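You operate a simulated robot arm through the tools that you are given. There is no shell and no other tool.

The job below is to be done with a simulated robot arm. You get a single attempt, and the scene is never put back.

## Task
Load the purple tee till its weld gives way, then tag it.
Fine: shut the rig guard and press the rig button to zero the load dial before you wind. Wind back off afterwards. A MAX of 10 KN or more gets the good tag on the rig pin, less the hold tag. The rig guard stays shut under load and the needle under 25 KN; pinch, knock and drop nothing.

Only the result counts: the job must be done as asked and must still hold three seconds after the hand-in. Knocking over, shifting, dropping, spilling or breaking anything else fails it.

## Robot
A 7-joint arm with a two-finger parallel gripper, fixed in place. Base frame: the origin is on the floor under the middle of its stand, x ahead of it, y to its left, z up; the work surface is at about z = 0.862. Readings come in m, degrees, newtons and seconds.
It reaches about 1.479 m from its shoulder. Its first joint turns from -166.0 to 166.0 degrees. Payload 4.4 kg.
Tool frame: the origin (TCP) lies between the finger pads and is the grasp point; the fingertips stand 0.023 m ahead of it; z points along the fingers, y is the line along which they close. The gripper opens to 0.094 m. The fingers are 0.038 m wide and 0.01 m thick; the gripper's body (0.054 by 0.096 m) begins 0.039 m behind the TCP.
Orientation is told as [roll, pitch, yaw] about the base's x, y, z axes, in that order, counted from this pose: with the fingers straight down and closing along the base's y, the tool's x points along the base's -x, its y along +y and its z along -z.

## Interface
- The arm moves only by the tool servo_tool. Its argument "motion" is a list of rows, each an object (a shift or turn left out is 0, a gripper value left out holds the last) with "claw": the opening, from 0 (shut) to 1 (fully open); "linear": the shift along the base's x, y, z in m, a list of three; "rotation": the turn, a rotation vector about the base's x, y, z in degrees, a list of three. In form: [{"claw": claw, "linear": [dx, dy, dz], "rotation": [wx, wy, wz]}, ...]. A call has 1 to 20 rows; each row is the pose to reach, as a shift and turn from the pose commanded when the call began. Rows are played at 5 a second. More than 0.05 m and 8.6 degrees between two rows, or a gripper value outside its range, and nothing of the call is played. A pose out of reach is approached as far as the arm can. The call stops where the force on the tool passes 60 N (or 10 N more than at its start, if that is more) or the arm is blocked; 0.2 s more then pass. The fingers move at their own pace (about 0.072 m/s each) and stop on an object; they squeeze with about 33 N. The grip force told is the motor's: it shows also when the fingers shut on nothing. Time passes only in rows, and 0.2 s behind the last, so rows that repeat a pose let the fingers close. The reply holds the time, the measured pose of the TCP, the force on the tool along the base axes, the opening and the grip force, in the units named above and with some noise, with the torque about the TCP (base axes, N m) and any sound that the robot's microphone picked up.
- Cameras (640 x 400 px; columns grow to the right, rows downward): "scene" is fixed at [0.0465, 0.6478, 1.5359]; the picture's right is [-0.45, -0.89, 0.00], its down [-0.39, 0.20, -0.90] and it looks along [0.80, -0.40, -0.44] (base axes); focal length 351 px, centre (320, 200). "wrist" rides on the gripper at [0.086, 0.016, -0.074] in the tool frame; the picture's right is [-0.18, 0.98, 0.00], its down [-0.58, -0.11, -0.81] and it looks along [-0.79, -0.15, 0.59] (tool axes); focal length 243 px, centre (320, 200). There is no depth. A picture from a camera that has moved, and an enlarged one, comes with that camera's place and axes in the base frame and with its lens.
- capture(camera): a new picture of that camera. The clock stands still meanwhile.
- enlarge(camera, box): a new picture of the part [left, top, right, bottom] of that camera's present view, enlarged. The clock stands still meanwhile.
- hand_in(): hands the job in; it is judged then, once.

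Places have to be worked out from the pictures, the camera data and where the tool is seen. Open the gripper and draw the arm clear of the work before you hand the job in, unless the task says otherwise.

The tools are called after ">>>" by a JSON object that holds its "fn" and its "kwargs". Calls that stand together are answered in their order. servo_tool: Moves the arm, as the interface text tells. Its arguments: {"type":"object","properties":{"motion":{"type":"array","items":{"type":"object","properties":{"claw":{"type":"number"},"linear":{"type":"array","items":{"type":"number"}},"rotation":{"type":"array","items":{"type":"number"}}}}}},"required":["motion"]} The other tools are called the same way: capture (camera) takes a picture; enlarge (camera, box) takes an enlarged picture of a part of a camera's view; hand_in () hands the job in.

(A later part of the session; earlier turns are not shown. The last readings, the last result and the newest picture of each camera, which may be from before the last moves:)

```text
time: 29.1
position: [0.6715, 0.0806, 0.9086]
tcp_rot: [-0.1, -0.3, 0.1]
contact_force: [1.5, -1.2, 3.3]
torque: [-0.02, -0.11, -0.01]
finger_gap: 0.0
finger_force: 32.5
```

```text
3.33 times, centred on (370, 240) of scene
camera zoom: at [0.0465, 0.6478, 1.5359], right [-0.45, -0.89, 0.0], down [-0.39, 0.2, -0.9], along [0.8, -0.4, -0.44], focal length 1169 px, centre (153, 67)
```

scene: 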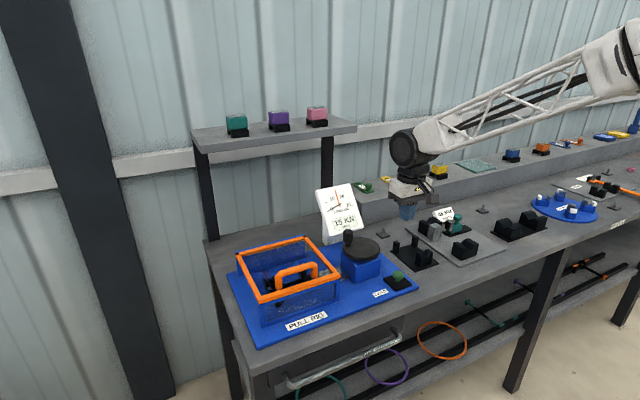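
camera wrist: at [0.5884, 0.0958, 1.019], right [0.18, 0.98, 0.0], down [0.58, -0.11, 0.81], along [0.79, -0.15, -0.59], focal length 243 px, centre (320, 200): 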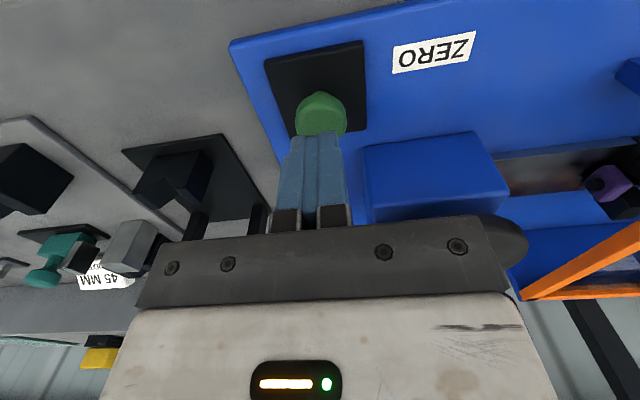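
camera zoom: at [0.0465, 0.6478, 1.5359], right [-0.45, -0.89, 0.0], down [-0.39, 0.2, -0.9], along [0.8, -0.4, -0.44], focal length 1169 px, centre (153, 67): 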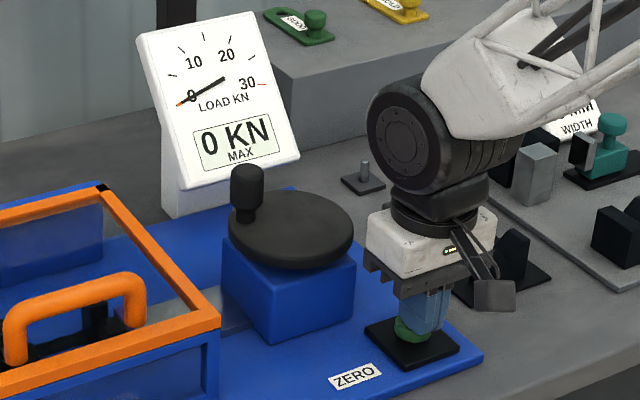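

The dial now reads MAX 0 KN, so the button registered with the guard shut. I rise and move toward the crank to locate the knob precisely.

>>> {"fn": "servo_tool", "kwargs": {"motion": [{"linear": [0, 0, 0.03]}, {"linear": [0, 0, 0.07]}, {"linear": [0, 0, 0.11]}, {"linear": [0, 0.01, 0.15]}, {"linear": [0.01, 0.045, 0.18]}, {"claw": 0.7, "linear": [0.02, 0.08, 0.2]}, {"linear": [0.02, 0.085, 0.2]}, {"linear": [0.02, 0.085, 0.2]}]}}

>>> {"fn": "capture", "kwargs": {"camera": "wrist"}}

>>> {"fn": "enlarge", "kwargs": {"camera": "scene", "box": [310, 170, 430, 300]}}

```text
time: 30.9
position: [0.6898, 0.1655, 1.1077]
tcp_rot: [-0.1, 0.0, -0.1]
contact_force: [0.3, -0.6, 0.7]
torque: [0.03, -0.03, 0.01]
finger_gap: 0.0657
finger_force: 0.2
```

```text
taken
camera wrist: at [0.6037, 0.1817, 1.1828], right [0.18, 0.98, 0.0], down [0.58, -0.11, 0.81], along [0.79, -0.15, -0.59], focal length 243 px, centre (320, 200)
```

wrist: 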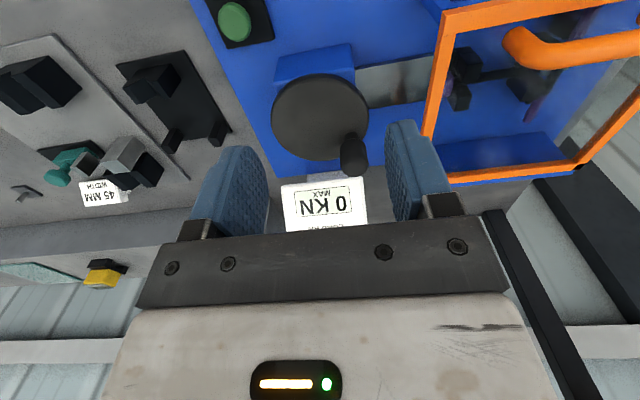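

```text
3.08 times, centred on (370, 235) of scene
camera zoom: at [0.0465, 0.6478, 1.5359], right [-0.45, -0.89, 0.0], down [-0.39, 0.2, -0.9], along [0.8, -0.4, -0.44], focal length 1079 px, centre (166, 92)
```

zoom: 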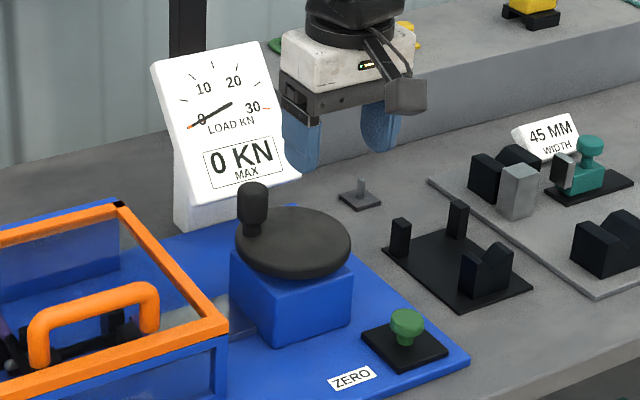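

Wheel centre is about (0.762, 0.153, top 0.957) and the knob at (0.798, 0.180, top 0.998). I look for direction marks and hover over the knob.

>>> {"fn": "enlarge", "kwargs": {"camera": "wrist", "box": [250, 60, 400, 180]}}

>>> {"fn": "servo_tool", "kwargs": {"motion": [{"linear": [0.035, 0.005, 0.0]}, {"linear": [0.07, 0.01, -0.02]}, {"linear": [0.1, 0.0145, -0.04]}, {"linear": [0.108, 0.0145, -0.05]}, {"linear": [0.108, 0.0145, -0.05]}]}}

>>> {"fn": "capture", "kwargs": {"camera": "wrist"}}

>>> {"fn": "enlarge", "kwargs": {"camera": "scene", "box": [310, 170, 430, 300]}}

```text
3.33 times, centred on (325, 120) of wrist
camera zoom: at [0.6037, 0.1817, 1.1828], right [0.18, 0.98, 0.0], down [0.58, -0.11, 0.81], along [0.79, -0.15, -0.59], focal length 809 px, centre (303, 467)
```

zoom: 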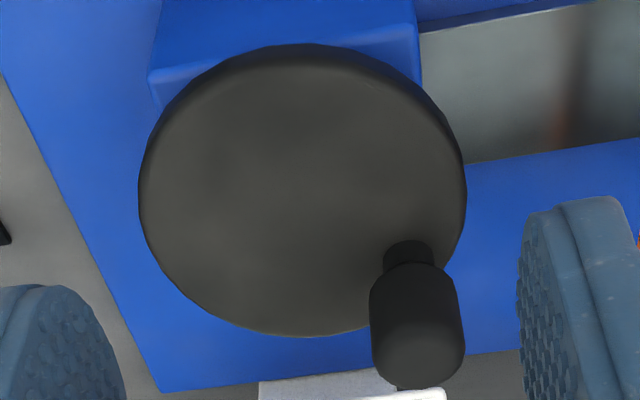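

```text
time: 32.1
position: [0.8023, 0.1828, 1.0587]
tcp_rot: [-0.1, -0.1, 0.0]
contact_force: [0.9, 0.2, 0.1]
torque: [0.0, 0.0, 0.03]
finger_gap: 0.0658
finger_force: 0.1
```

```text
taken
camera wrist: at [0.7144, 0.1976, 1.1339], right [0.18, 0.98, 0.0], down [0.58, -0.11, 0.81], along [0.79, -0.15, -0.59], focal length 243 px, centre (320, 200)
```

wrist: 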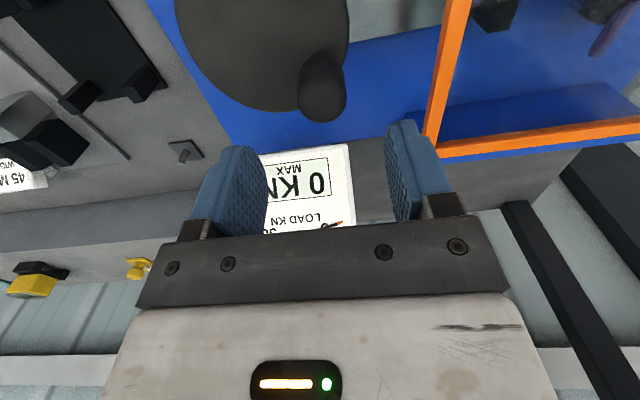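

```text
3.08 times, centred on (370, 235) of scene
camera zoom: at [0.0465, 0.6478, 1.5359], right [-0.45, -0.89, 0.0], down [-0.39, 0.2, -0.9], along [0.8, -0.4, -0.44], focal length 1079 px, centre (166, 92)
```

zoom: 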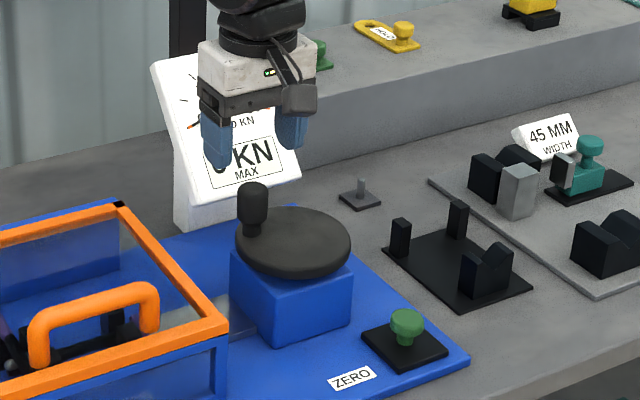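

The knob is within ~3 mm of the tool axis. I descend around it to TCP z≈0.988 (tips about 8 mm above the wheel).

>>> {"fn": "servo_tool", "kwargs": {"motion": [{"linear": [-0.002, 0.001, -0.02]}, {"linear": [-0.002, 0.002, -0.04]}, {"linear": [-0.002, 0.002, -0.06]}, {"linear": [-0.002, 0.002, -0.07]}, {"linear": [-0.002, 0.002, -0.07]}]}}

>>> {"fn": "enlarge", "kwargs": {"camera": "wrist", "box": [180, 60, 460, 235]}}

>>> {"fn": "enlarge", "kwargs": {"camera": "scene", "box": [310, 170, 430, 300]}}

```text
time: 33.3
position: [0.7954, 0.1827, 0.9912]
tcp_rot: [-0.2, -0.2, 0.0]
contact_force: [0.3, -0.5, -0.2]
torque: [0.03, 0.0, 0.01]
finger_gap: 0.0661
finger_force: 0.1
```

```text
2.29 times, centred on (320, 148) of wrist
camera zoom: at [0.7084, 0.1982, 1.0655], right [0.18, 0.98, 0.0], down [0.58, -0.11, 0.81], along [0.79, -0.15, -0.59], focal length 555 px, centre (320, 320)
```

zoom: 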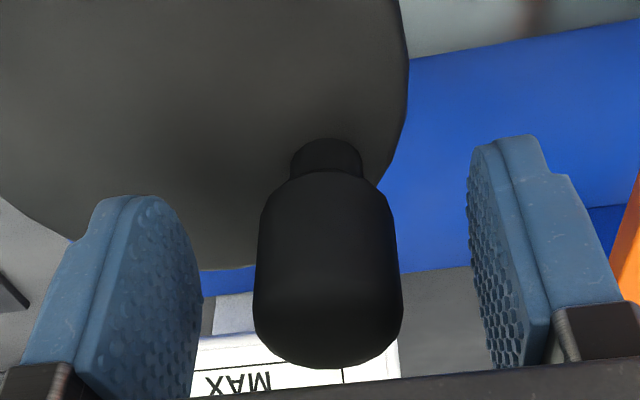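

```text
3.08 times, centred on (370, 235) of scene
camera zoom: at [0.0465, 0.6478, 1.5359], right [-0.45, -0.89, 0.0], down [-0.39, 0.2, -0.9], along [0.8, -0.4, -0.44], focal length 1079 px, centre (166, 92)
```

zoom: 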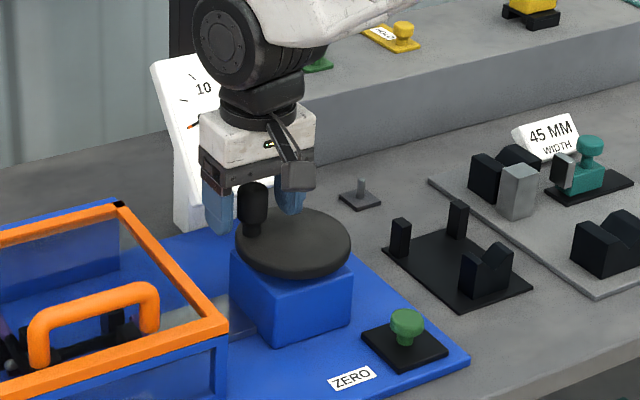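

The knob is between the fingers at about (0.796, 0.184), giving a crank radius near 0.046 at ~42° around the centre (0.7625, 0.153). I turn the tool to +42° yaw so the fingers close tangentially, then close to measure the knob.

>>> {"fn": "servo_tool", "kwargs": {"motion": [{"linear": [0, 0, 0], "rotation": [0, 0, 8.4]}, {"linear": [0, 0.001, -0.001], "rotation": [0, 0, 16.8]}, {"linear": [0, 0.001, -0.001], "rotation": [0, 0, 25.2]}, {"linear": [0, 0.001, -0.001], "rotation": [0, 0, 33.6]}, {"linear": [0, 0.001, -0.001], "rotation": [0, 0, 42]}, {"claw": 0.5, "linear": [0, 0.001, -0.001], "rotation": [0, 0, 42]}, {"claw": 0.2, "linear": [0, 0.001, -0.001], "rotation": [0, 0, 42]}, {"linear": [0, 0.001, -0.001], "rotation": [0, 0, 42]}]}}

>>> {"fn": "enlarge", "kwargs": {"camera": "wrist", "box": [180, 0, 460, 235]}}

>>> {"fn": "enlarge", "kwargs": {"camera": "scene", "box": [310, 170, 430, 300]}}

```text
time: 35.1
position: [0.7974, 0.1844, 0.9883]
tcp_rot: [-0.1, -0.2, 42.1]
contact_force: [3.2, 5.7, -1.7]
torque: [-0.01, 0.09, 0.02]
finger_gap: 0.0297
finger_force: 45.3
```

```text
1.70 times, centred on (320, 118) of wrist
camera zoom: at [0.7211, 0.1373, 1.0631], right [-0.52, 0.85, 0.0], down [0.5, 0.31, 0.81], along [0.69, 0.42, -0.59], focal length 413 px, centre (320, 340)
```

zoom: 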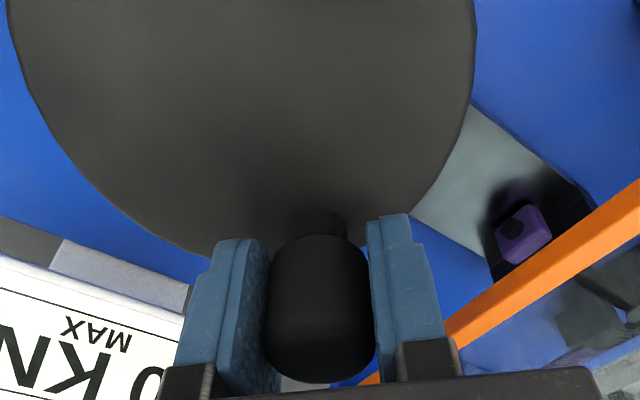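

```text
3.08 times, centred on (370, 235) of scene
camera zoom: at [0.0465, 0.6478, 1.5359], right [-0.45, -0.89, 0.0], down [-0.39, 0.2, -0.9], along [0.8, -0.4, -0.44], focal length 1079 px, centre (166, 92)
```

zoom: 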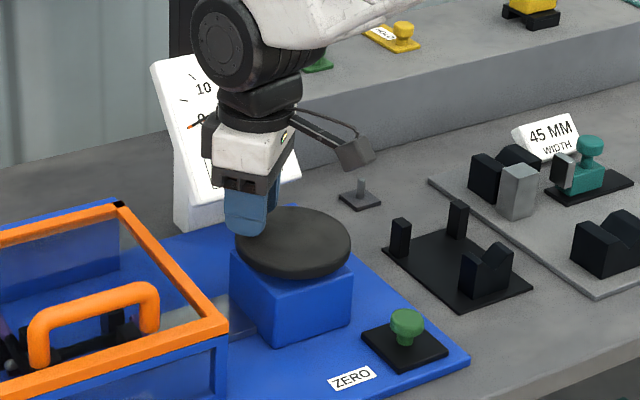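

The knob is 30 mm across. I loosen to ~33 mm so it can slide radially, then try a small clockwise turn (seen from above) of 20° with the tool yaw following.

>>> {"fn": "servo_tool", "kwargs": {"motion": [{"claw": 0.35, "linear": [0, 0, 0]}, {"linear": [0.002, -0.0024, 0], "rotation": [0, 0, -4]}, {"linear": [0.0039, -0.005, 0], "rotation": [0, 0, -8]}, {"linear": [0.0056, -0.0077, 0], "rotation": [0, 0, -12]}, {"linear": [0.0071, -0.0105, 0], "rotation": [0, 0, -16]}, {"linear": [0.0084, -0.0134, 0], "rotation": [0, 0, -20]}]}}

>>> {"fn": "capture", "kwargs": {"camera": "scene"}}

>>> {"fn": "capture", "kwargs": {"camera": "wrist"}}

```text
time: 36.5
position: [0.8059, 0.1699, 0.9889]
tcp_rot: [-0.1, -0.1, 22.0]
contact_force: [-0.2, 1.6, -0.5]
torque: [0.04, 0.03, 0.0]
finger_gap: 0.0336
finger_force: 0.8
```

```text
taken
```

scene: 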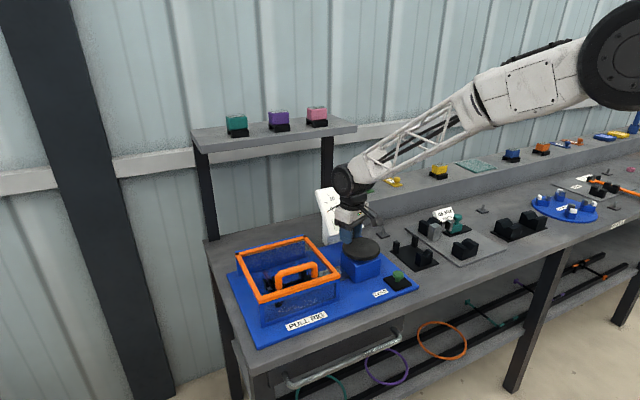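

```text
taken
camera wrist: at [0.7179, 0.1514, 1.0634], right [-0.2, 0.98, 0.0], down [0.58, 0.12, 0.81], along [0.79, 0.16, -0.59], focal length 243 px, centre (320, 200)
```

wrist: 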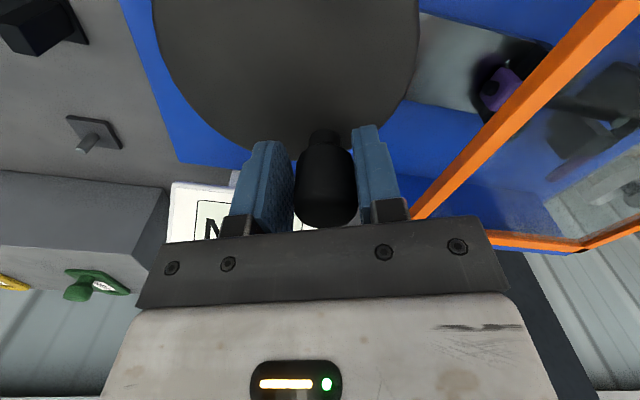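

The wheel turned freely with ~1.6 N. I check what of the dial can be seen.

>>> {"fn": "enlarge", "kwargs": {"camera": "scene", "box": [305, 170, 385, 270]}}

>>> {"fn": "enlarge", "kwargs": {"camera": "wrist", "box": [150, 120, 420, 260]}}

```text
4.00 times, centred on (345, 220) of scene
camera zoom: at [0.0465, 0.6478, 1.5359], right [-0.45, -0.89, 0.0], down [-0.39, 0.2, -0.9], along [0.8, -0.4, -0.44], focal length 1403 px, centre (220, 120)
```

zoom: 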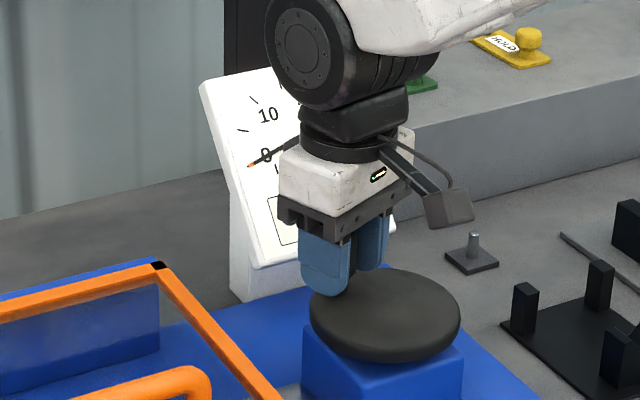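

```text
2.37 times, centred on (285, 190) of wrist
camera zoom: at [0.7179, 0.1514, 1.0634], right [-0.2, 0.98, 0.0], down [0.58, 0.12, 0.81], along [0.79, 0.16, -0.59], focal length 575 px, centre (403, 224)
```

zoom: 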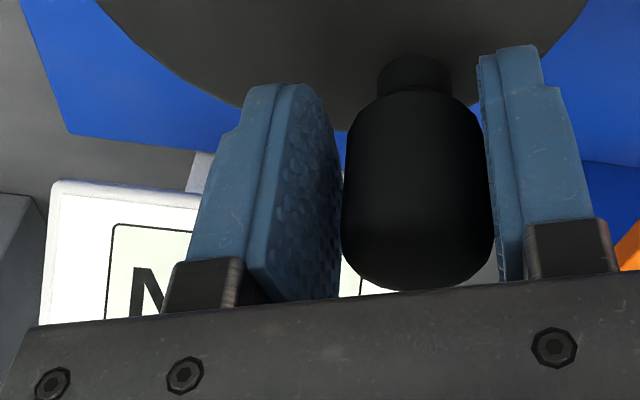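

The needle still shows ~0 and is visible. I continue clockwise another 40°, following with yaw.

>>> {"fn": "servo_tool", "kwargs": {"motion": [{"linear": [0.002, -0.006, 0], "rotation": [0, 0, -8]}, {"linear": [0.0031, -0.0123, 0], "rotation": [0, 0, -16]}, {"linear": [0.0033, -0.0187, 0], "rotation": [0, 0, -24]}, {"linear": [0.0026, -0.025, 0], "rotation": [0, 0, -32]}, {"linear": [0.0011, -0.0312, 0], "rotation": [0, 0, -40]}]}}

>>> {"fn": "enlarge", "kwargs": {"camera": "scene", "box": [305, 170, 385, 270]}}

>>> {"fn": "capture", "kwargs": {"camera": "wrist"}}

```text
time: 37.7
position: [0.8053, 0.1391, 0.9892]
tcp_rot: [0.0, -0.2, -18.1]
contact_force: [0.0, 1.5, -0.1]
torque: [0.03, 0.04, 0.02]
finger_gap: 0.0335
finger_force: 0.4
```

```text
4.00 times, centred on (345, 220) of scene
camera zoom: at [0.0465, 0.6478, 1.5359], right [-0.45, -0.89, 0.0], down [-0.39, 0.2, -0.9], along [0.8, -0.4, -0.44], focal length 1403 px, centre (220, 120)
```

zoom: 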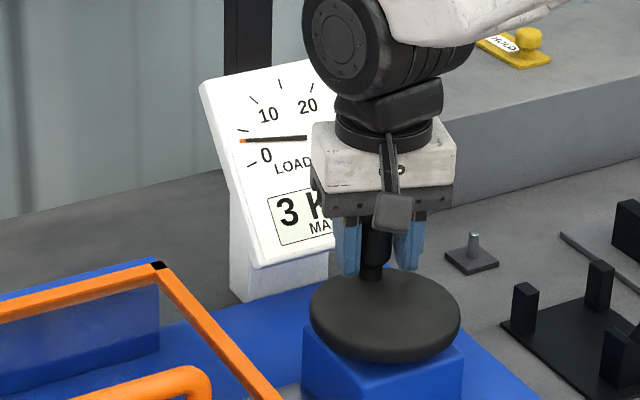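

```text
taken
camera wrist: at [0.7279, 0.1809, 1.0636], right [0.48, 0.88, 0.0], down [0.52, -0.28, 0.81], along [0.71, -0.39, -0.59], focal length 243 px, centre (320, 200)
```

wrist: 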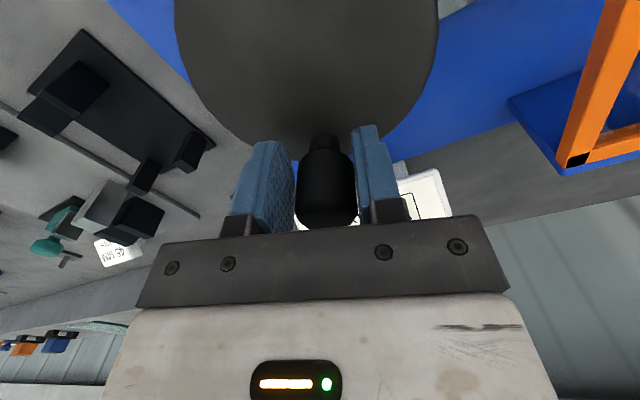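

Clockwise loads the tee: needle and MAX are at about 3 KN. I continue in 24° increments, checking the dial each time.

>>> {"fn": "servo_tool", "kwargs": {"motion": [{"linear": [-0.0024, -0.0059, 0], "rotation": [0, 0, -8]}, {"linear": [-0.0056, -0.0114, 0], "rotation": [0, 0, -16]}, {"linear": [-0.0095, -0.0164, 0], "rotation": [0, 0, -24]}]}}

>>> {"fn": "enlarge", "kwargs": {"camera": "scene", "box": [305, 170, 385, 270]}}

```text
time: 38.5
position: [0.7978, 0.1229, 0.9887]
tcp_rot: [0.0, -0.2, -42.1]
contact_force: [1.5, 0.5, -0.8]
torque: [0.0, -0.02, 0.0]
finger_gap: 0.0338
finger_force: 0.9
```

```text
4.00 times, centred on (345, 220) of scene
camera zoom: at [0.0465, 0.6478, 1.5359], right [-0.45, -0.89, 0.0], down [-0.39, 0.2, -0.9], along [0.8, -0.4, -0.44], focal length 1403 px, centre (220, 120)
```

zoom: 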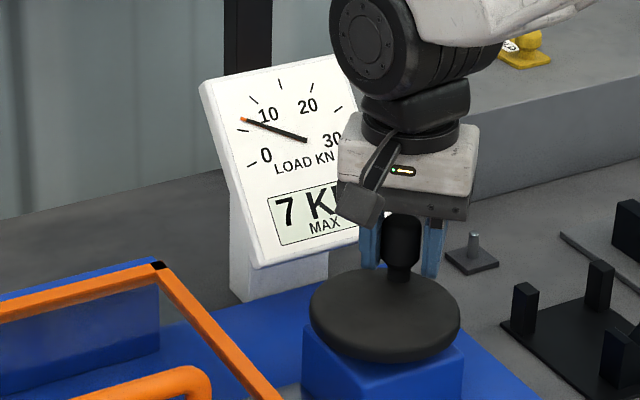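

Now 7 KN, about 4 KN per 24°. I go on with 16° increments.

>>> {"fn": "servo_tool", "kwargs": {"motion": [{"linear": [-0.0046, -0.0044, 0], "rotation": [0, 0, -8]}, {"linear": [-0.0097, -0.0082, 0], "rotation": [0, 0, -16]}]}}

>>> {"fn": "enlarge", "kwargs": {"camera": "scene", "box": [305, 170, 385, 270]}}

```text
time: 39.1
position: [0.786, 0.1138, 0.9881]
tcp_rot: [-0.1, -0.3, -58.1]
contact_force: [1.7, 0.9, 0.8]
torque: [-0.04, 0.0, 0.0]
finger_gap: 0.0333
finger_force: 0.6
```

```text
4.00 times, centred on (345, 220) of scene
camera zoom: at [0.0465, 0.6478, 1.5359], right [-0.45, -0.89, 0.0], down [-0.39, 0.2, -0.9], along [0.8, -0.4, -0.44], focal length 1403 px, centre (220, 120)
```

zoom: 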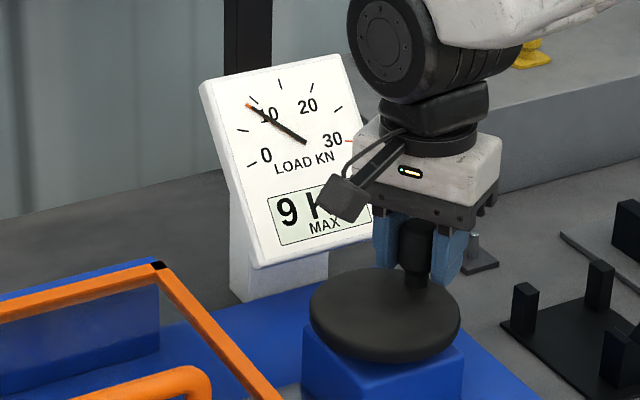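

9 KN now, no break yet. Next 8° step.

>>> {"fn": "servo_tool", "kwargs": {"motion": [{"linear": [-0.0028, -0.0016, 0], "rotation": [0, 0, -4]}, {"linear": [-0.0056, -0.003, 0], "rotation": [0, 0, -8]}]}}

>>> {"fn": "enlarge", "kwargs": {"camera": "scene", "box": [305, 170, 385, 270]}}

```text
time: 39.7
position: [0.7814, 0.1109, 0.9889]
tcp_rot: [-0.1, 0.0, -65.9]
contact_force: [0.7, 1.1, -0.1]
torque: [0.03, 0.0, 0.03]
finger_gap: 0.0335
finger_force: 0.8
```

```text
4.00 times, centred on (345, 220) of scene
camera zoom: at [0.0465, 0.6478, 1.5359], right [-0.45, -0.89, 0.0], down [-0.39, 0.2, -0.9], along [0.8, -0.4, -0.44], focal length 1403 px, centre (220, 120)
```

zoom: 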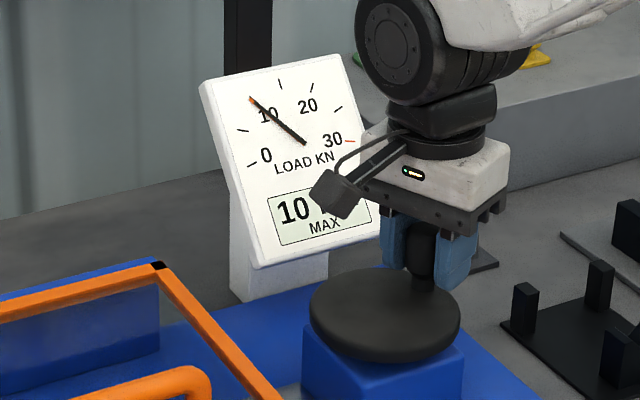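

10 KN with the weld still holding. I go on another 8°.

>>> {"fn": "servo_tool", "kwargs": {"motion": [{"linear": [-0.003, -0.0012, 0], "rotation": [0, 0, -4]}, {"linear": [-0.006, -0.0022, 0], "rotation": [0, 0, -8]}]}}

>>> {"fn": "enlarge", "kwargs": {"camera": "scene", "box": [305, 170, 385, 270]}}

```text
time: 40.3
position: [0.776, 0.1082, 0.9897]
tcp_rot: [0.0, -0.1, -74.0]
contact_force: [1.9, -0.3, 0.4]
torque: [-0.03, -0.01, 0.0]
finger_gap: 0.0335
finger_force: 0.8
```

```text
4.00 times, centred on (345, 220) of scene
camera zoom: at [0.0465, 0.6478, 1.5359], right [-0.45, -0.89, 0.0], down [-0.39, 0.2, -0.9], along [0.8, -0.4, -0.44], focal length 1403 px, centre (220, 120)
```

zoom: 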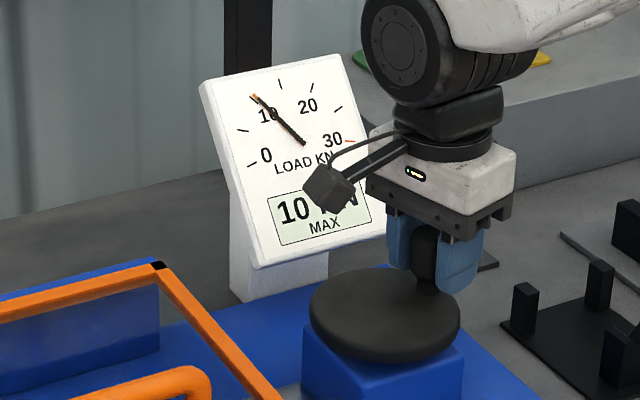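

Still 10 KN with the needle creeping up. Another 8°.

>>> {"fn": "servo_tool", "kwargs": {"motion": [{"linear": [-0.0031, -0.0008, 0], "rotation": [0, 0, -4]}, {"linear": [-0.0062, -0.0013, 0], "rotation": [0, 0, -8]}]}}

>>> {"fn": "enlarge", "kwargs": {"camera": "scene", "box": [305, 170, 385, 270]}}

```text
time: 40.9
position: [0.7695, 0.1067, 0.9873]
tcp_rot: [0.0, -0.1, -82.0]
contact_force: [0.1, 0.6, 0.5]
torque: [0.0, -0.02, -0.02]
finger_gap: 0.0336
finger_force: 1.1
```

```text
4.00 times, centred on (345, 220) of scene
camera zoom: at [0.0465, 0.6478, 1.5359], right [-0.45, -0.89, 0.0], down [-0.39, 0.2, -0.9], along [0.8, -0.4, -0.44], focal length 1403 px, centre (220, 120)
```

zoom: 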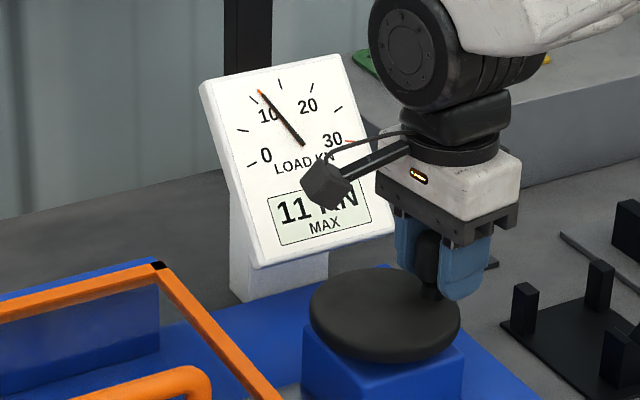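

11 KN. Another 8°.

>>> {"fn": "servo_tool", "kwargs": {"motion": [{"linear": [-0.0032, -0.0003, 0], "rotation": [0, 0, -4]}, {"linear": [-0.0064, -0.0004, 0], "rotation": [0, 0, -8]}]}}

>>> {"fn": "enlarge", "kwargs": {"camera": "scene", "box": [305, 170, 385, 270]}}

```text
time: 41.5
position: [0.7631, 0.1073, 0.9895]
tcp_rot: [0.0, 0.0, -90.0]
contact_force: [1.4, 0.0, 0.4]
torque: [0.02, 0.0, 0.0]
finger_gap: 0.0336
finger_force: 0.7
```

```text
4.00 times, centred on (345, 220) of scene
camera zoom: at [0.0465, 0.6478, 1.5359], right [-0.45, -0.89, 0.0], down [-0.39, 0.2, -0.9], along [0.8, -0.4, -0.44], focal length 1403 px, centre (220, 120)
```

zoom: 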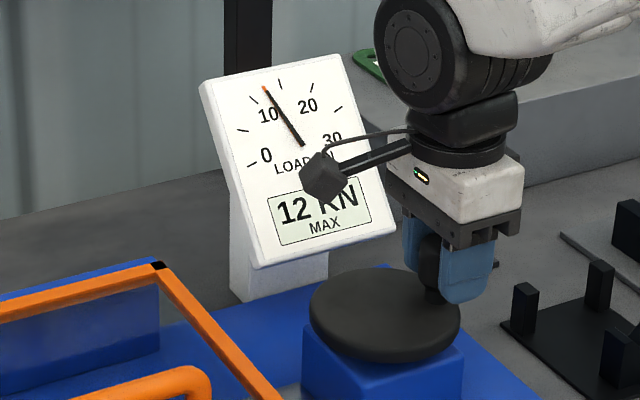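

12 KN. I continue 8° more past -90° yaw.

>>> {"fn": "servo_tool", "kwargs": {"motion": [{"linear": [-0.0032, 0.0001, 0], "rotation": [0, 0, -4]}, {"linear": [-0.0064, 0.0004, 0], "rotation": [0, 0, -8]}]}}

>>> {"fn": "enlarge", "kwargs": {"camera": "scene", "box": [305, 170, 385, 270]}}

```text
time: 42.1
position: [0.7582, 0.1075, 0.9896]
tcp_rot: [0.0, 0.0, -98.0]
contact_force: [0.9, 0.5, -0.9]
torque: [0.02, -0.04, -0.03]
finger_gap: 0.0333
finger_force: 0.6
```

```text
4.00 times, centred on (345, 220) of scene
camera zoom: at [0.0465, 0.6478, 1.5359], right [-0.45, -0.89, 0.0], down [-0.39, 0.2, -0.9], along [0.8, -0.4, -0.44], focal length 1403 px, centre (220, 120)
```

zoom: 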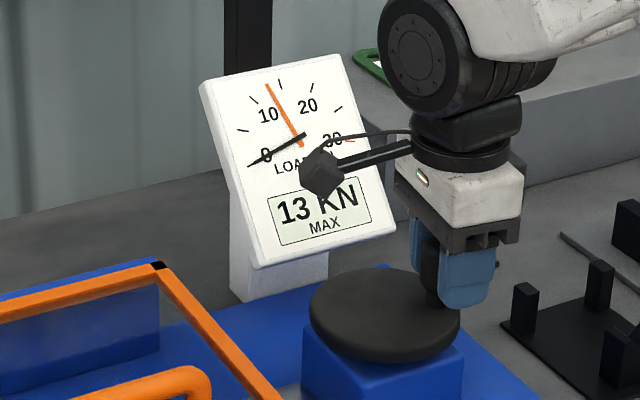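

The needle fell back to zero with MAX at 13 KN: the weld has given way at 13, so the GOOD tag applies. Now I wind back counterclockwise over the same 140°.

>>> {"fn": "servo_tool", "kwargs": {"motion": [{"linear": [0.0064, -0.0004, 0], "rotation": [0, 0, 8]}, {"linear": [0.0127, 0, 0], "rotation": [0, 0, 16]}, {"linear": [0.0189, 0.0013, 0], "rotation": [0, 0, 24]}, {"linear": [0.0249, 0.0035, 0], "rotation": [0, 0, 32]}, {"linear": [0.0305, 0.0065, 0], "rotation": [0, 0, 40]}, {"linear": [0.0357, 0.0102, 0], "rotation": [0, 0, 48]}, {"linear": [0.0402, 0.0147, 0], "rotation": [0, 0, 56]}, {"linear": [0.0442, 0.0197, 0], "rotation": [0, 0, 64]}, {"linear": [0.0473, 0.0252, 0], "rotation": [0, 0, 72]}, {"linear": [0.0497, 0.0311, 0], "rotation": [0, 0, 80]}]}}

>>> {"fn": "enlarge", "kwargs": {"camera": "scene", "box": [220, 170, 400, 330]}}

>>> {"fn": "capture", "kwargs": {"camera": "wrist"}}

```text
time: 44.3
position: [0.8066, 0.139, 0.9885]
tcp_rot: [0.0, -0.1, -17.8]
contact_force: [-0.3, -1.9, -0.1]
torque: [-0.04, 0.02, 0.02]
finger_gap: 0.0336
finger_force: 0.5
```

```text
2.50 times, centred on (310, 250) of scene
camera zoom: at [0.0465, 0.6478, 1.5359], right [-0.45, -0.89, 0.0], down [-0.39, 0.2, -0.9], along [0.8, -0.4, -0.44], focal length 877 px, centre (345, 75)
```

zoom: 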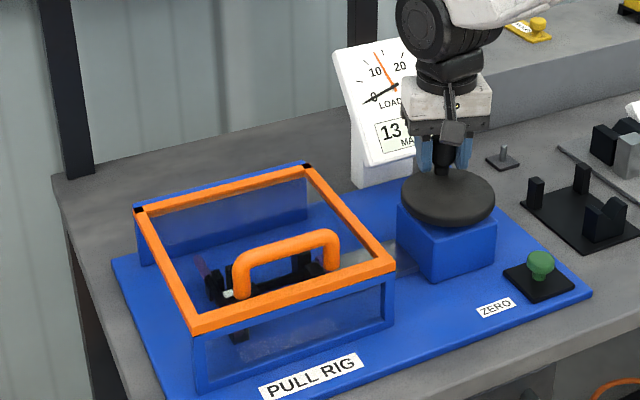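

```text
taken
camera wrist: at [0.729, 0.1809, 1.0633], right [0.48, 0.88, 0.0], down [0.52, -0.28, 0.81], along [0.71, -0.39, -0.59], focal length 243 px, centre (320, 200)
```

wrist: 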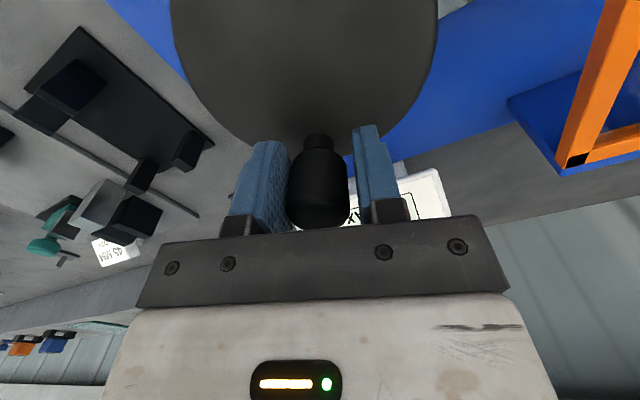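

Winding back smoothly; the dial holds MAX 13. I continue to the starting crank angle.

>>> {"fn": "servo_tool", "kwargs": {"motion": [{"linear": [0.0015, 0.0062, 0], "rotation": [0, 0, 8]}, {"linear": [0.0022, 0.0125, 0], "rotation": [0, 0, 16]}, {"linear": [0.002, 0.0189, 0], "rotation": [0, 0, 24]}, {"linear": [0.0009, 0.0251, 0], "rotation": [0, 0, 32]}, {"linear": [-0.0011, 0.0312, 0], "rotation": [0, 0, 40]}, {"linear": [-0.0039, 0.0369, 0], "rotation": [0, 0, 48]}, {"linear": [-0.0074, 0.0422, 0], "rotation": [0, 0, 56]}, {"linear": [-0.0106, 0.0458, 0], "rotation": [0, 0, 62]}, {"linear": [-0.0106, 0.0458, 0], "rotation": [0, 0, 62]}]}}

>>> {"fn": "enlarge", "kwargs": {"camera": "wrist", "box": [180, 0, 460, 235]}}

>>> {"fn": "enlarge", "kwargs": {"camera": "scene", "box": [310, 170, 430, 300]}}

```text
time: 46.3
position: [0.7975, 0.1846, 0.9894]
tcp_rot: [-0.2, -0.2, 44.1]
contact_force: [0.0, -1.5, 0.9]
torque: [-0.01, -0.02, 0.0]
finger_gap: 0.0331
finger_force: 0.5
```

```text
1.70 times, centred on (320, 118) of wrist
camera zoom: at [0.7227, 0.1356, 1.064], right [-0.55, 0.83, 0.0], down [0.49, 0.33, 0.81], along [0.67, 0.45, -0.59], focal length 413 px, centre (320, 340)
```

zoom: 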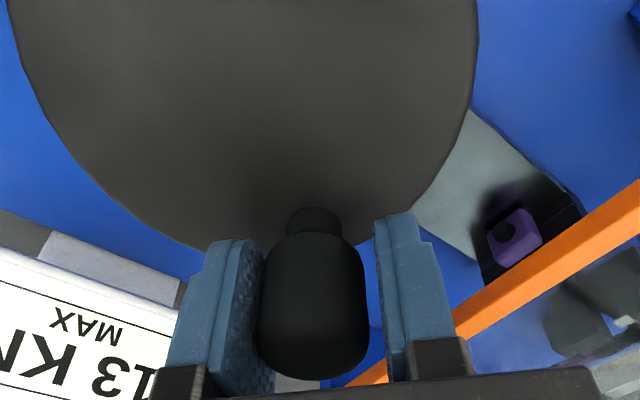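

```text
3.08 times, centred on (370, 235) of scene
camera zoom: at [0.0465, 0.6478, 1.5359], right [-0.45, -0.89, 0.0], down [-0.39, 0.2, -0.9], along [0.8, -0.4, -0.44], focal length 1079 px, centre (166, 92)
```

zoom: 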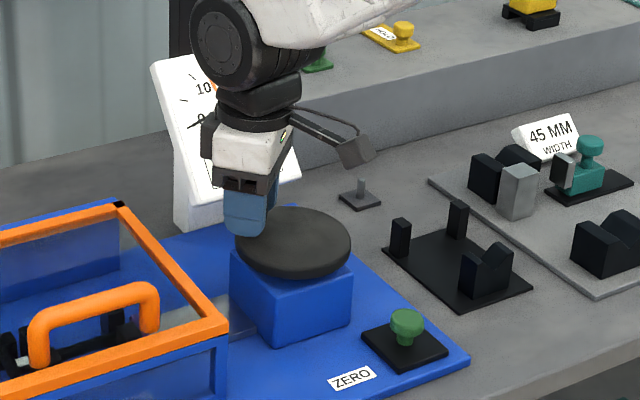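

The crank is back at its start and the pull head is where it began. I open the fingers, lift clear of the knob, straighten yaw, and travel towards the tags for a close view.

>>> {"fn": "servo_tool", "kwargs": {"motion": [{"claw": 0.7, "linear": [0, 0, 0]}, {"linear": [0, 0, 0]}, {"linear": [0, 0, 0.03]}, {"linear": [0, 0, 0.07]}, {"linear": [0, 0, 0.11]}, {"linear": [0, 0, 0.15]}, {"linear": [0, 0, 0.19]}]}}

>>> {"fn": "servo_tool", "kwargs": {"motion": [{"linear": [0.015, -0.04, 0.01], "rotation": [0, 0, -7.4]}, {"linear": [0.03, -0.08, 0.02], "rotation": [0, 0, -14.8]}, {"linear": [0.05, -0.12, 0.02], "rotation": [0, 0, -22.2]}, {"linear": [0.07, -0.16, 0.02], "rotation": [0, 0, -29.6]}, {"linear": [0.09, -0.2, 0.02], "rotation": [0, 0, -37]}, {"linear": [0.11, -0.24, 0.02], "rotation": [0, 0, -44]}, {"linear": [0.14, -0.27, 0.02], "rotation": [0, 0, -44]}, {"linear": [0.14, -0.27, 0.02], "rotation": [0, 0, -44]}]}}

>>> {"fn": "capture", "kwargs": {"camera": "wrist"}}

>>> {"fn": "capture", "kwargs": {"camera": "scene"}}

```text
time: 47.9
position: [0.7949, 0.1829, 1.1787]
tcp_rot: [0.0, -0.1, 43.9]
contact_force: [-0.2, 0.5, -0.4]
torque: [0.04, 0.0, -0.02]
finger_gap: 0.0656
finger_force: 0.0
```

```text
time: 49.7
position: [0.9345, -0.0854, 1.2024]
tcp_rot: [-0.1, -0.1, 0.0]
contact_force: [0.1, 0.0, -0.2]
torque: [0.0, 0.02, 0.0]
finger_gap: 0.0658
finger_force: 0.0
```

```text
taken
camera wrist: at [0.8477, -0.0701, 1.2756], right [0.18, 0.98, 0.0], down [0.58, -0.11, 0.81], along [0.79, -0.15, -0.59], focal length 243 px, centre (320, 200)
```

wrist: 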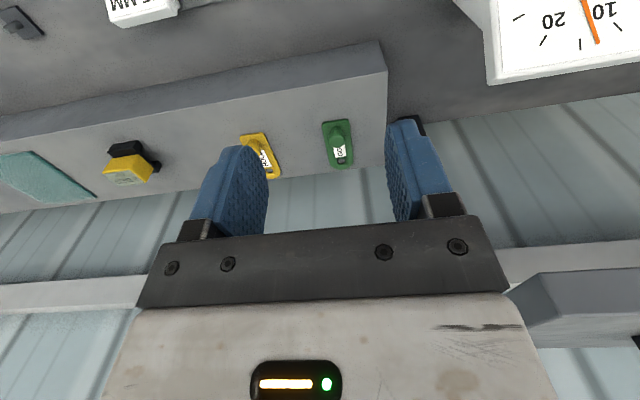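

```text
taken
```

scene: 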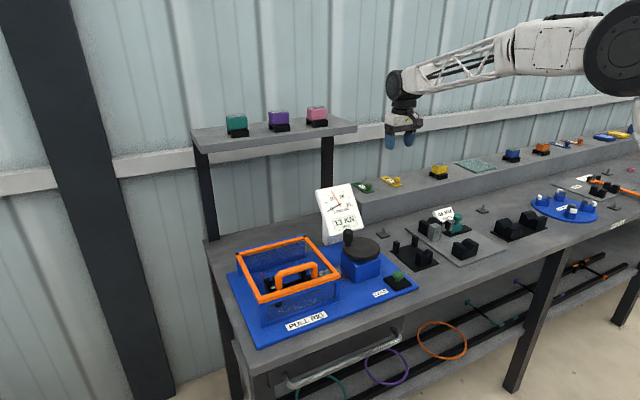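

>>> {"fn": "enlarge", "kwargs": {"camera": "wrist", "box": [220, 80, 420, 205]}}

>>> {"fn": "enlarge", "kwargs": {"camera": "scene", "box": [330, 165, 430, 245]}}

>>> {"fn": "enlarge", "kwargs": {"camera": "scene", "box": [240, 230, 350, 310]}}

```text
3.20 times, centred on (320, 142) of wrist
camera zoom: at [0.8477, -0.0701, 1.2756], right [0.18, 0.98, 0.0], down [0.58, -0.11, 0.81], along [0.79, -0.15, -0.59], focal length 776 px, centre (320, 384)
```

zoom: 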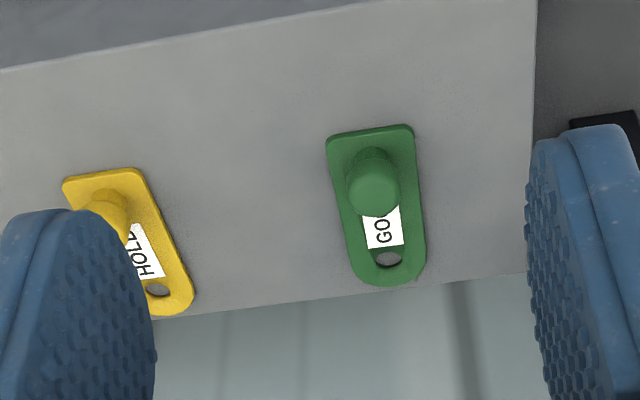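

```text
5.00 times, centred on (380, 205) of scene
camera zoom: at [0.0465, 0.6478, 1.5359], right [-0.45, -0.89, 0.0], down [-0.39, 0.2, -0.9], along [0.8, -0.4, -0.44], focal length 1753 px, centre (20, 175)
```

zoom: 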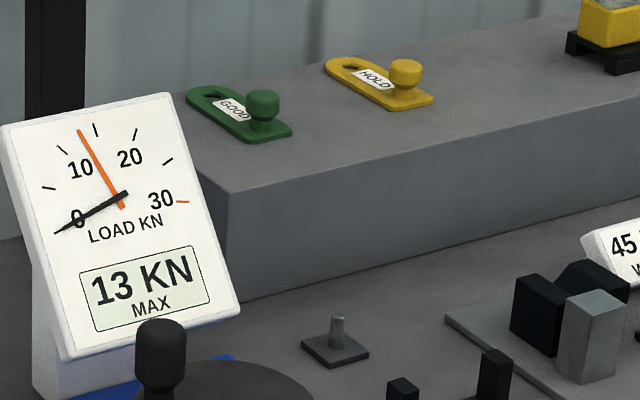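

```text
5.00 times, centred on (295, 270) of scene
camera zoom: at [0.0465, 0.6478, 1.5359], right [-0.45, -0.89, 0.0], down [-0.39, 0.2, -0.9], along [0.8, -0.4, -0.44], focal length 1753 px, centre (445, -150)
```

zoom: 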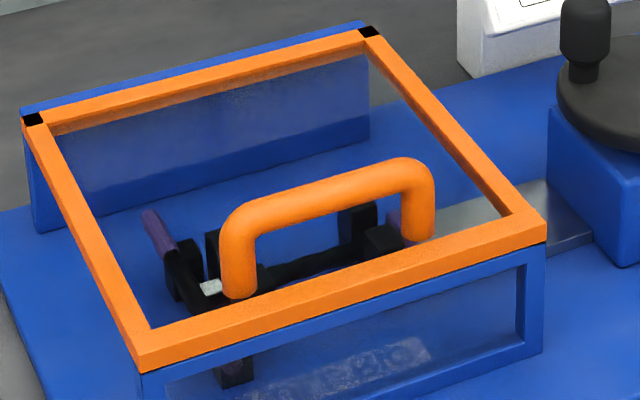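

The tee's stem shows a bright fracture, the dial reads MAX 13 KN and needle 0. The green GOOD tag's knob top is at about (1.089, -0.087, 0.985) and its hole at (1.163, -0.091, 0.956); I hover over the knob at yaw -35°, so that I can later turn the tag to lie clear of nearby trays.

>>> {"fn": "servo_tool", "kwargs": {"motion": [{"linear": [0.031, 0, -0.015], "rotation": [0, 0, -7]}, {"linear": [0.062, 0, -0.03], "rotation": [0, 0, -14]}, {"linear": [0.093, 0, -0.05], "rotation": [0, 0, -21]}, {"linear": [0.124, 0, -0.075], "rotation": [0, 0, -28]}, {"linear": [0.1545, -0.001, -0.1], "rotation": [0, 0, -35]}, {"linear": [0.1545, -0.001, -0.1], "rotation": [0, 0, -35]}]}}

>>> {"fn": "capture", "kwargs": {"camera": "wrist"}}

>>> {"fn": "capture", "kwargs": {"camera": "scene"}}

```text
time: 51.1
position: [1.0907, -0.0852, 1.1]
tcp_rot: [-0.2, -0.2, -35.0]
contact_force: [-0.1, 0.6, 0.5]
torque: [0.02, -0.02, 0.0]
finger_gap: 0.0659
finger_force: 0.0
```

```text
taken
camera wrist: at [1.0287, -0.0239, 1.1743], right [0.72, 0.7, 0.0], down [0.41, -0.42, 0.81], along [0.56, -0.58, -0.59], focal length 243 px, centre (320, 200)
```

wrist: 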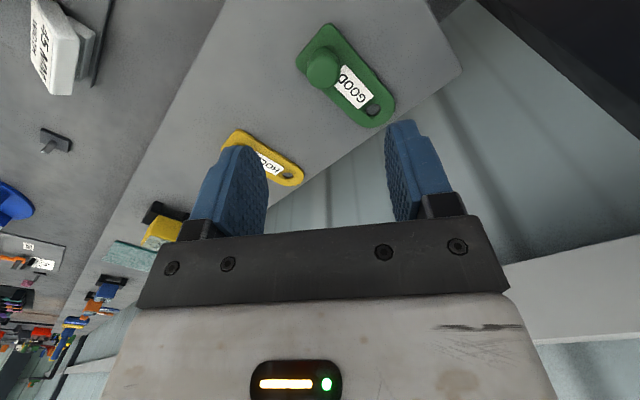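

```text
taken
```

scene: 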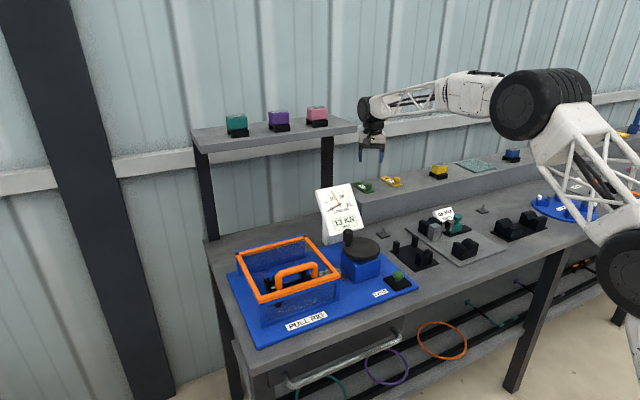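

>>> {"fn": "enlarge", "kwargs": {"camera": "wrist", "box": [240, 10, 440, 135]}}

```text
3.20 times, centred on (340, 72) of wrist
camera zoom: at [1.0287, -0.0239, 1.1743], right [0.72, 0.7, 0.0], down [0.41, -0.42, 0.81], along [0.56, -0.58, -0.59], focal length 776 px, centre (256, 608)
```

zoom: 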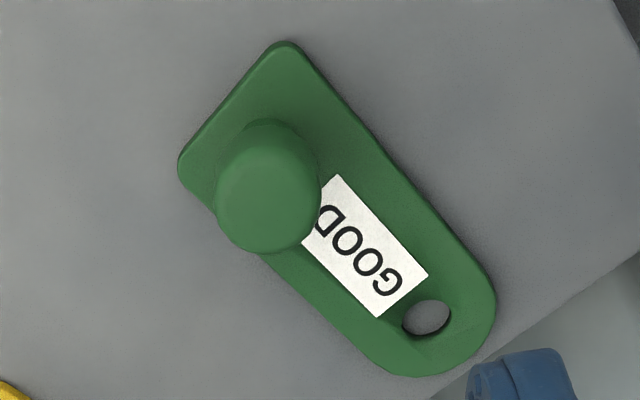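

The knob is at about (1.0945, -0.087) with the hole 73 mm beyond it along +x. I descend around the knob to TCP z≈0.985.

>>> {"fn": "servo_tool", "kwargs": {"motion": [{"linear": [0.0038, -0.0018, -0.03]}, {"linear": [0.0038, -0.0018, -0.06]}, {"linear": [0.0038, -0.0018, -0.09]}, {"linear": [0.0038, -0.0018, -0.108]}, {"linear": [0.0038, -0.0018, -0.115]}, {"linear": [0.0038, -0.0018, -0.115]}]}}

>>> {"fn": "enlarge", "kwargs": {"camera": "wrist", "box": [180, 50, 460, 235]}}

>>> {"fn": "enlarge", "kwargs": {"camera": "scene", "box": [330, 130, 430, 230]}}

```text
time: 52.5
position: [1.0953, -0.0876, 0.984]
tcp_rot: [-0.1, 0.0, -35.0]
contact_force: [0.6, 0.3, 0.3]
torque: [0.0, 0.01, -0.01]
finger_gap: 0.0661
finger_force: 0.0
```

```text
2.16 times, centred on (320, 142) of wrist
camera zoom: at [1.0328, -0.0252, 1.0581], right [0.71, 0.7, 0.0], down [0.41, -0.42, 0.81], along [0.57, -0.58, -0.59], focal length 525 px, centre (320, 324)
```

zoom: 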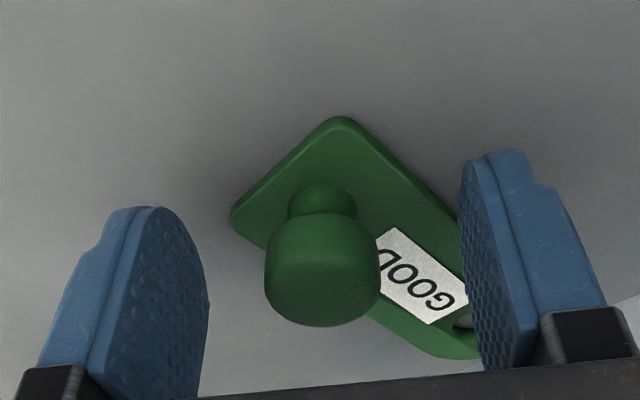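

```text
4.00 times, centred on (380, 180) of scene
camera zoom: at [0.0465, 0.6478, 1.5359], right [-0.45, -0.89, 0.0], down [-0.39, 0.2, -0.9], along [0.8, -0.4, -0.44], focal length 1403 px, centre (80, 280)
```

zoom: 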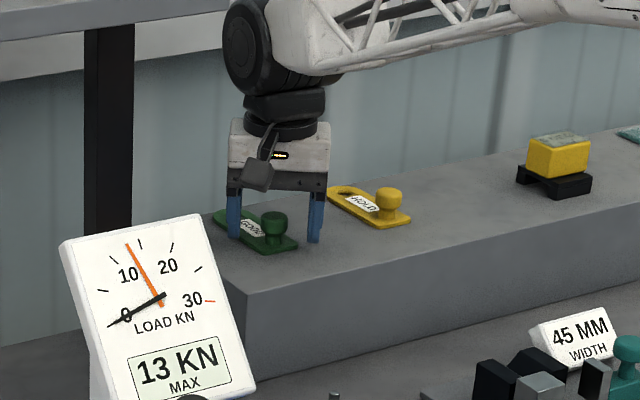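

The knob is centred between the pads with tips just above the tag plate. I close the gripper.

>>> {"fn": "servo_tool", "kwargs": {"motion": [{"claw": 0.45, "linear": [0, 0, 0]}, {"claw": 0.1, "linear": [0, 0, 0]}, {"linear": [0, 0, 0]}, {"linear": [0, 0, 0]}]}}

```text
time: 53.5
position: [1.0957, -0.0876, 0.9835]
tcp_rot: [-0.1, -0.1, -35.0]
contact_force: [0.3, 0.9, -0.3]
torque: [-0.02, 0.02, 0.01]
finger_gap: 0.0245
finger_force: 32.2
```

Gripped at 24.5 mm with no side force. I lift the tag slowly and check it.

>>> {"fn": "servo_tool", "kwargs": {"motion": [{"linear": [0, 0, 0.01]}, {"linear": [0, 0, 0.03]}, {"linear": [0, 0, 0.055]}, {"linear": [0, 0, 0.08]}, {"linear": [0, 0, 0.08]}]}}

>>> {"fn": "capture", "kwargs": {"camera": "wrist"}}

>>> {"fn": "enlarge", "kwargs": {"camera": "scene", "box": [330, 130, 430, 230]}}

```text
time: 54.7
position: [1.0956, -0.0866, 1.0637]
tcp_rot: [-0.1, -0.1, -35.0]
contact_force: [-0.8, 0.3, -0.1]
torque: [-0.01, 0.02, -0.04]
finger_gap: 0.0245
finger_force: 33.6
```

```text
taken
camera wrist: at [1.032, -0.0243, 1.1383], right [0.71, 0.7, 0.0], down [0.41, -0.42, 0.81], along [0.57, -0.58, -0.59], focal length 243 px, centre (320, 200)
```

wrist: 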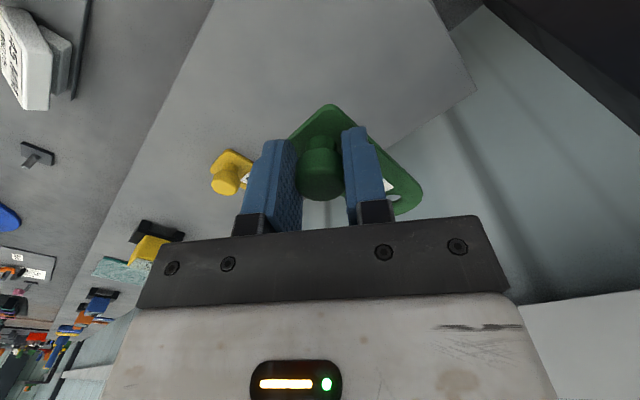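

```text
4.00 times, centred on (380, 180) of scene
camera zoom: at [0.0465, 0.6478, 1.5359], right [-0.45, -0.89, 0.0], down [-0.39, 0.2, -0.9], along [0.8, -0.4, -0.44], focal length 1403 px, centre (80, 280)
```

zoom: 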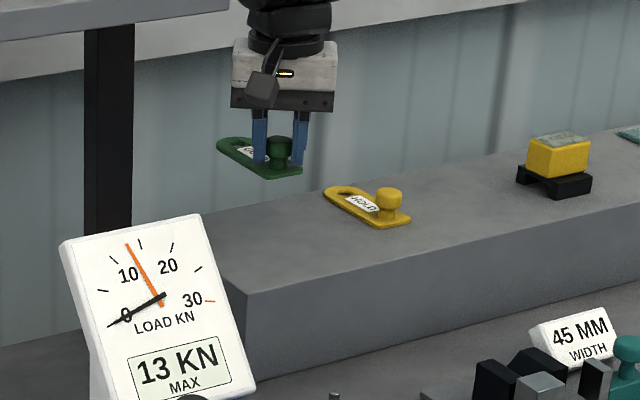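

The tag hangs level in the grip. I raise it, back off from the ledge and rotate +121.7° so the hole end points towards the pin (about (0.914, -0.038)) with the knob toward the free strip behind the tray.

>>> {"fn": "servo_tool", "kwargs": {"motion": [{"linear": [-0.005, 0, 0.02], "rotation": [0, 0, 8]}, {"linear": [-0.015, 0, 0.04], "rotation": [0, 0, 16]}, {"linear": [-0.026, -0.001, 0.04], "rotation": [0, 0, 24]}, {"linear": [-0.037, -0.002, 0.04], "rotation": [0, 0, 32]}, {"linear": [-0.048, -0.003, 0.04], "rotation": [0, 0, 40]}, {"linear": [-0.059, -0.004, 0.04], "rotation": [0, 0, 48]}, {"linear": [-0.07, -0.006, 0.04], "rotation": [0, 0, 56]}, {"linear": [-0.081, -0.008, 0.04], "rotation": [0, 0, 64]}, {"linear": [-0.092, -0.01, 0.04], "rotation": [0, 0, 72]}, {"linear": [-0.102, -0.012, 0.04], "rotation": [0, 0, 80]}, {"linear": [-0.112, -0.015, 0.04], "rotation": [0, 0, 88]}, {"linear": [-0.122, -0.018, 0.04], "rotation": [0, 0, 96]}, {"linear": [-0.132, -0.021, 0.04], "rotation": [0, 0, 104]}, {"linear": [-0.139, -0.024, 0.04], "rotation": [0, 0, 112]}, {"linear": [-0.145, -0.026, 0.04], "rotation": [0, 0, 119]}, {"linear": [-0.145, -0.026, 0.04], "rotation": [0, 0, 121.7]}, {"linear": [-0.145, -0.026, 0.04], "rotation": [0, 0, 121.7]}]}}

>>> {"fn": "capture", "kwargs": {"camera": "wrist"}}

>>> {"fn": "capture", "kwargs": {"camera": "scene"}}

```text
time: 58.3
position: [0.9489, -0.1118, 1.1029]
tcp_rot: [-0.1, 0.0, 86.8]
contact_force: [0.5, -0.1, -0.6]
torque: [-0.01, 0.02, 0.01]
finger_gap: 0.0245
finger_force: 33.1
```

```text
taken
camera wrist: at [0.9271, -0.1995, 1.1783], right [-0.97, 0.24, 0.0], down [0.14, 0.57, 0.81], along [0.19, 0.78, -0.59], focal length 243 px, centre (320, 200)
```

wrist: 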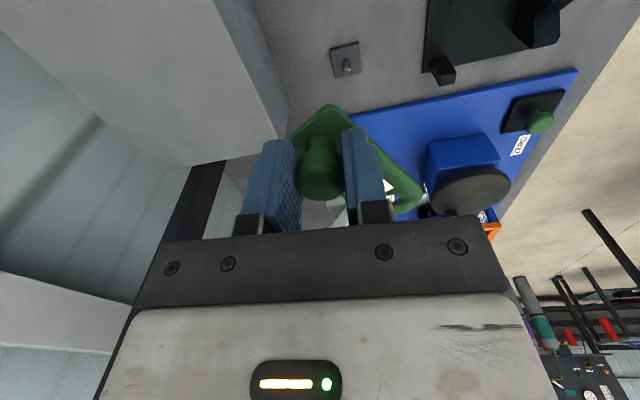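

```text
taken
```

scene: 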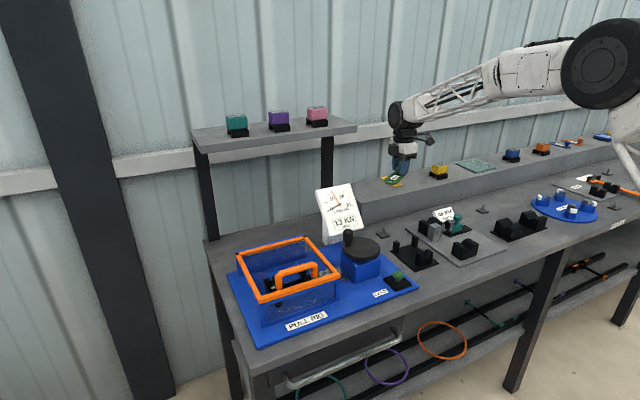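

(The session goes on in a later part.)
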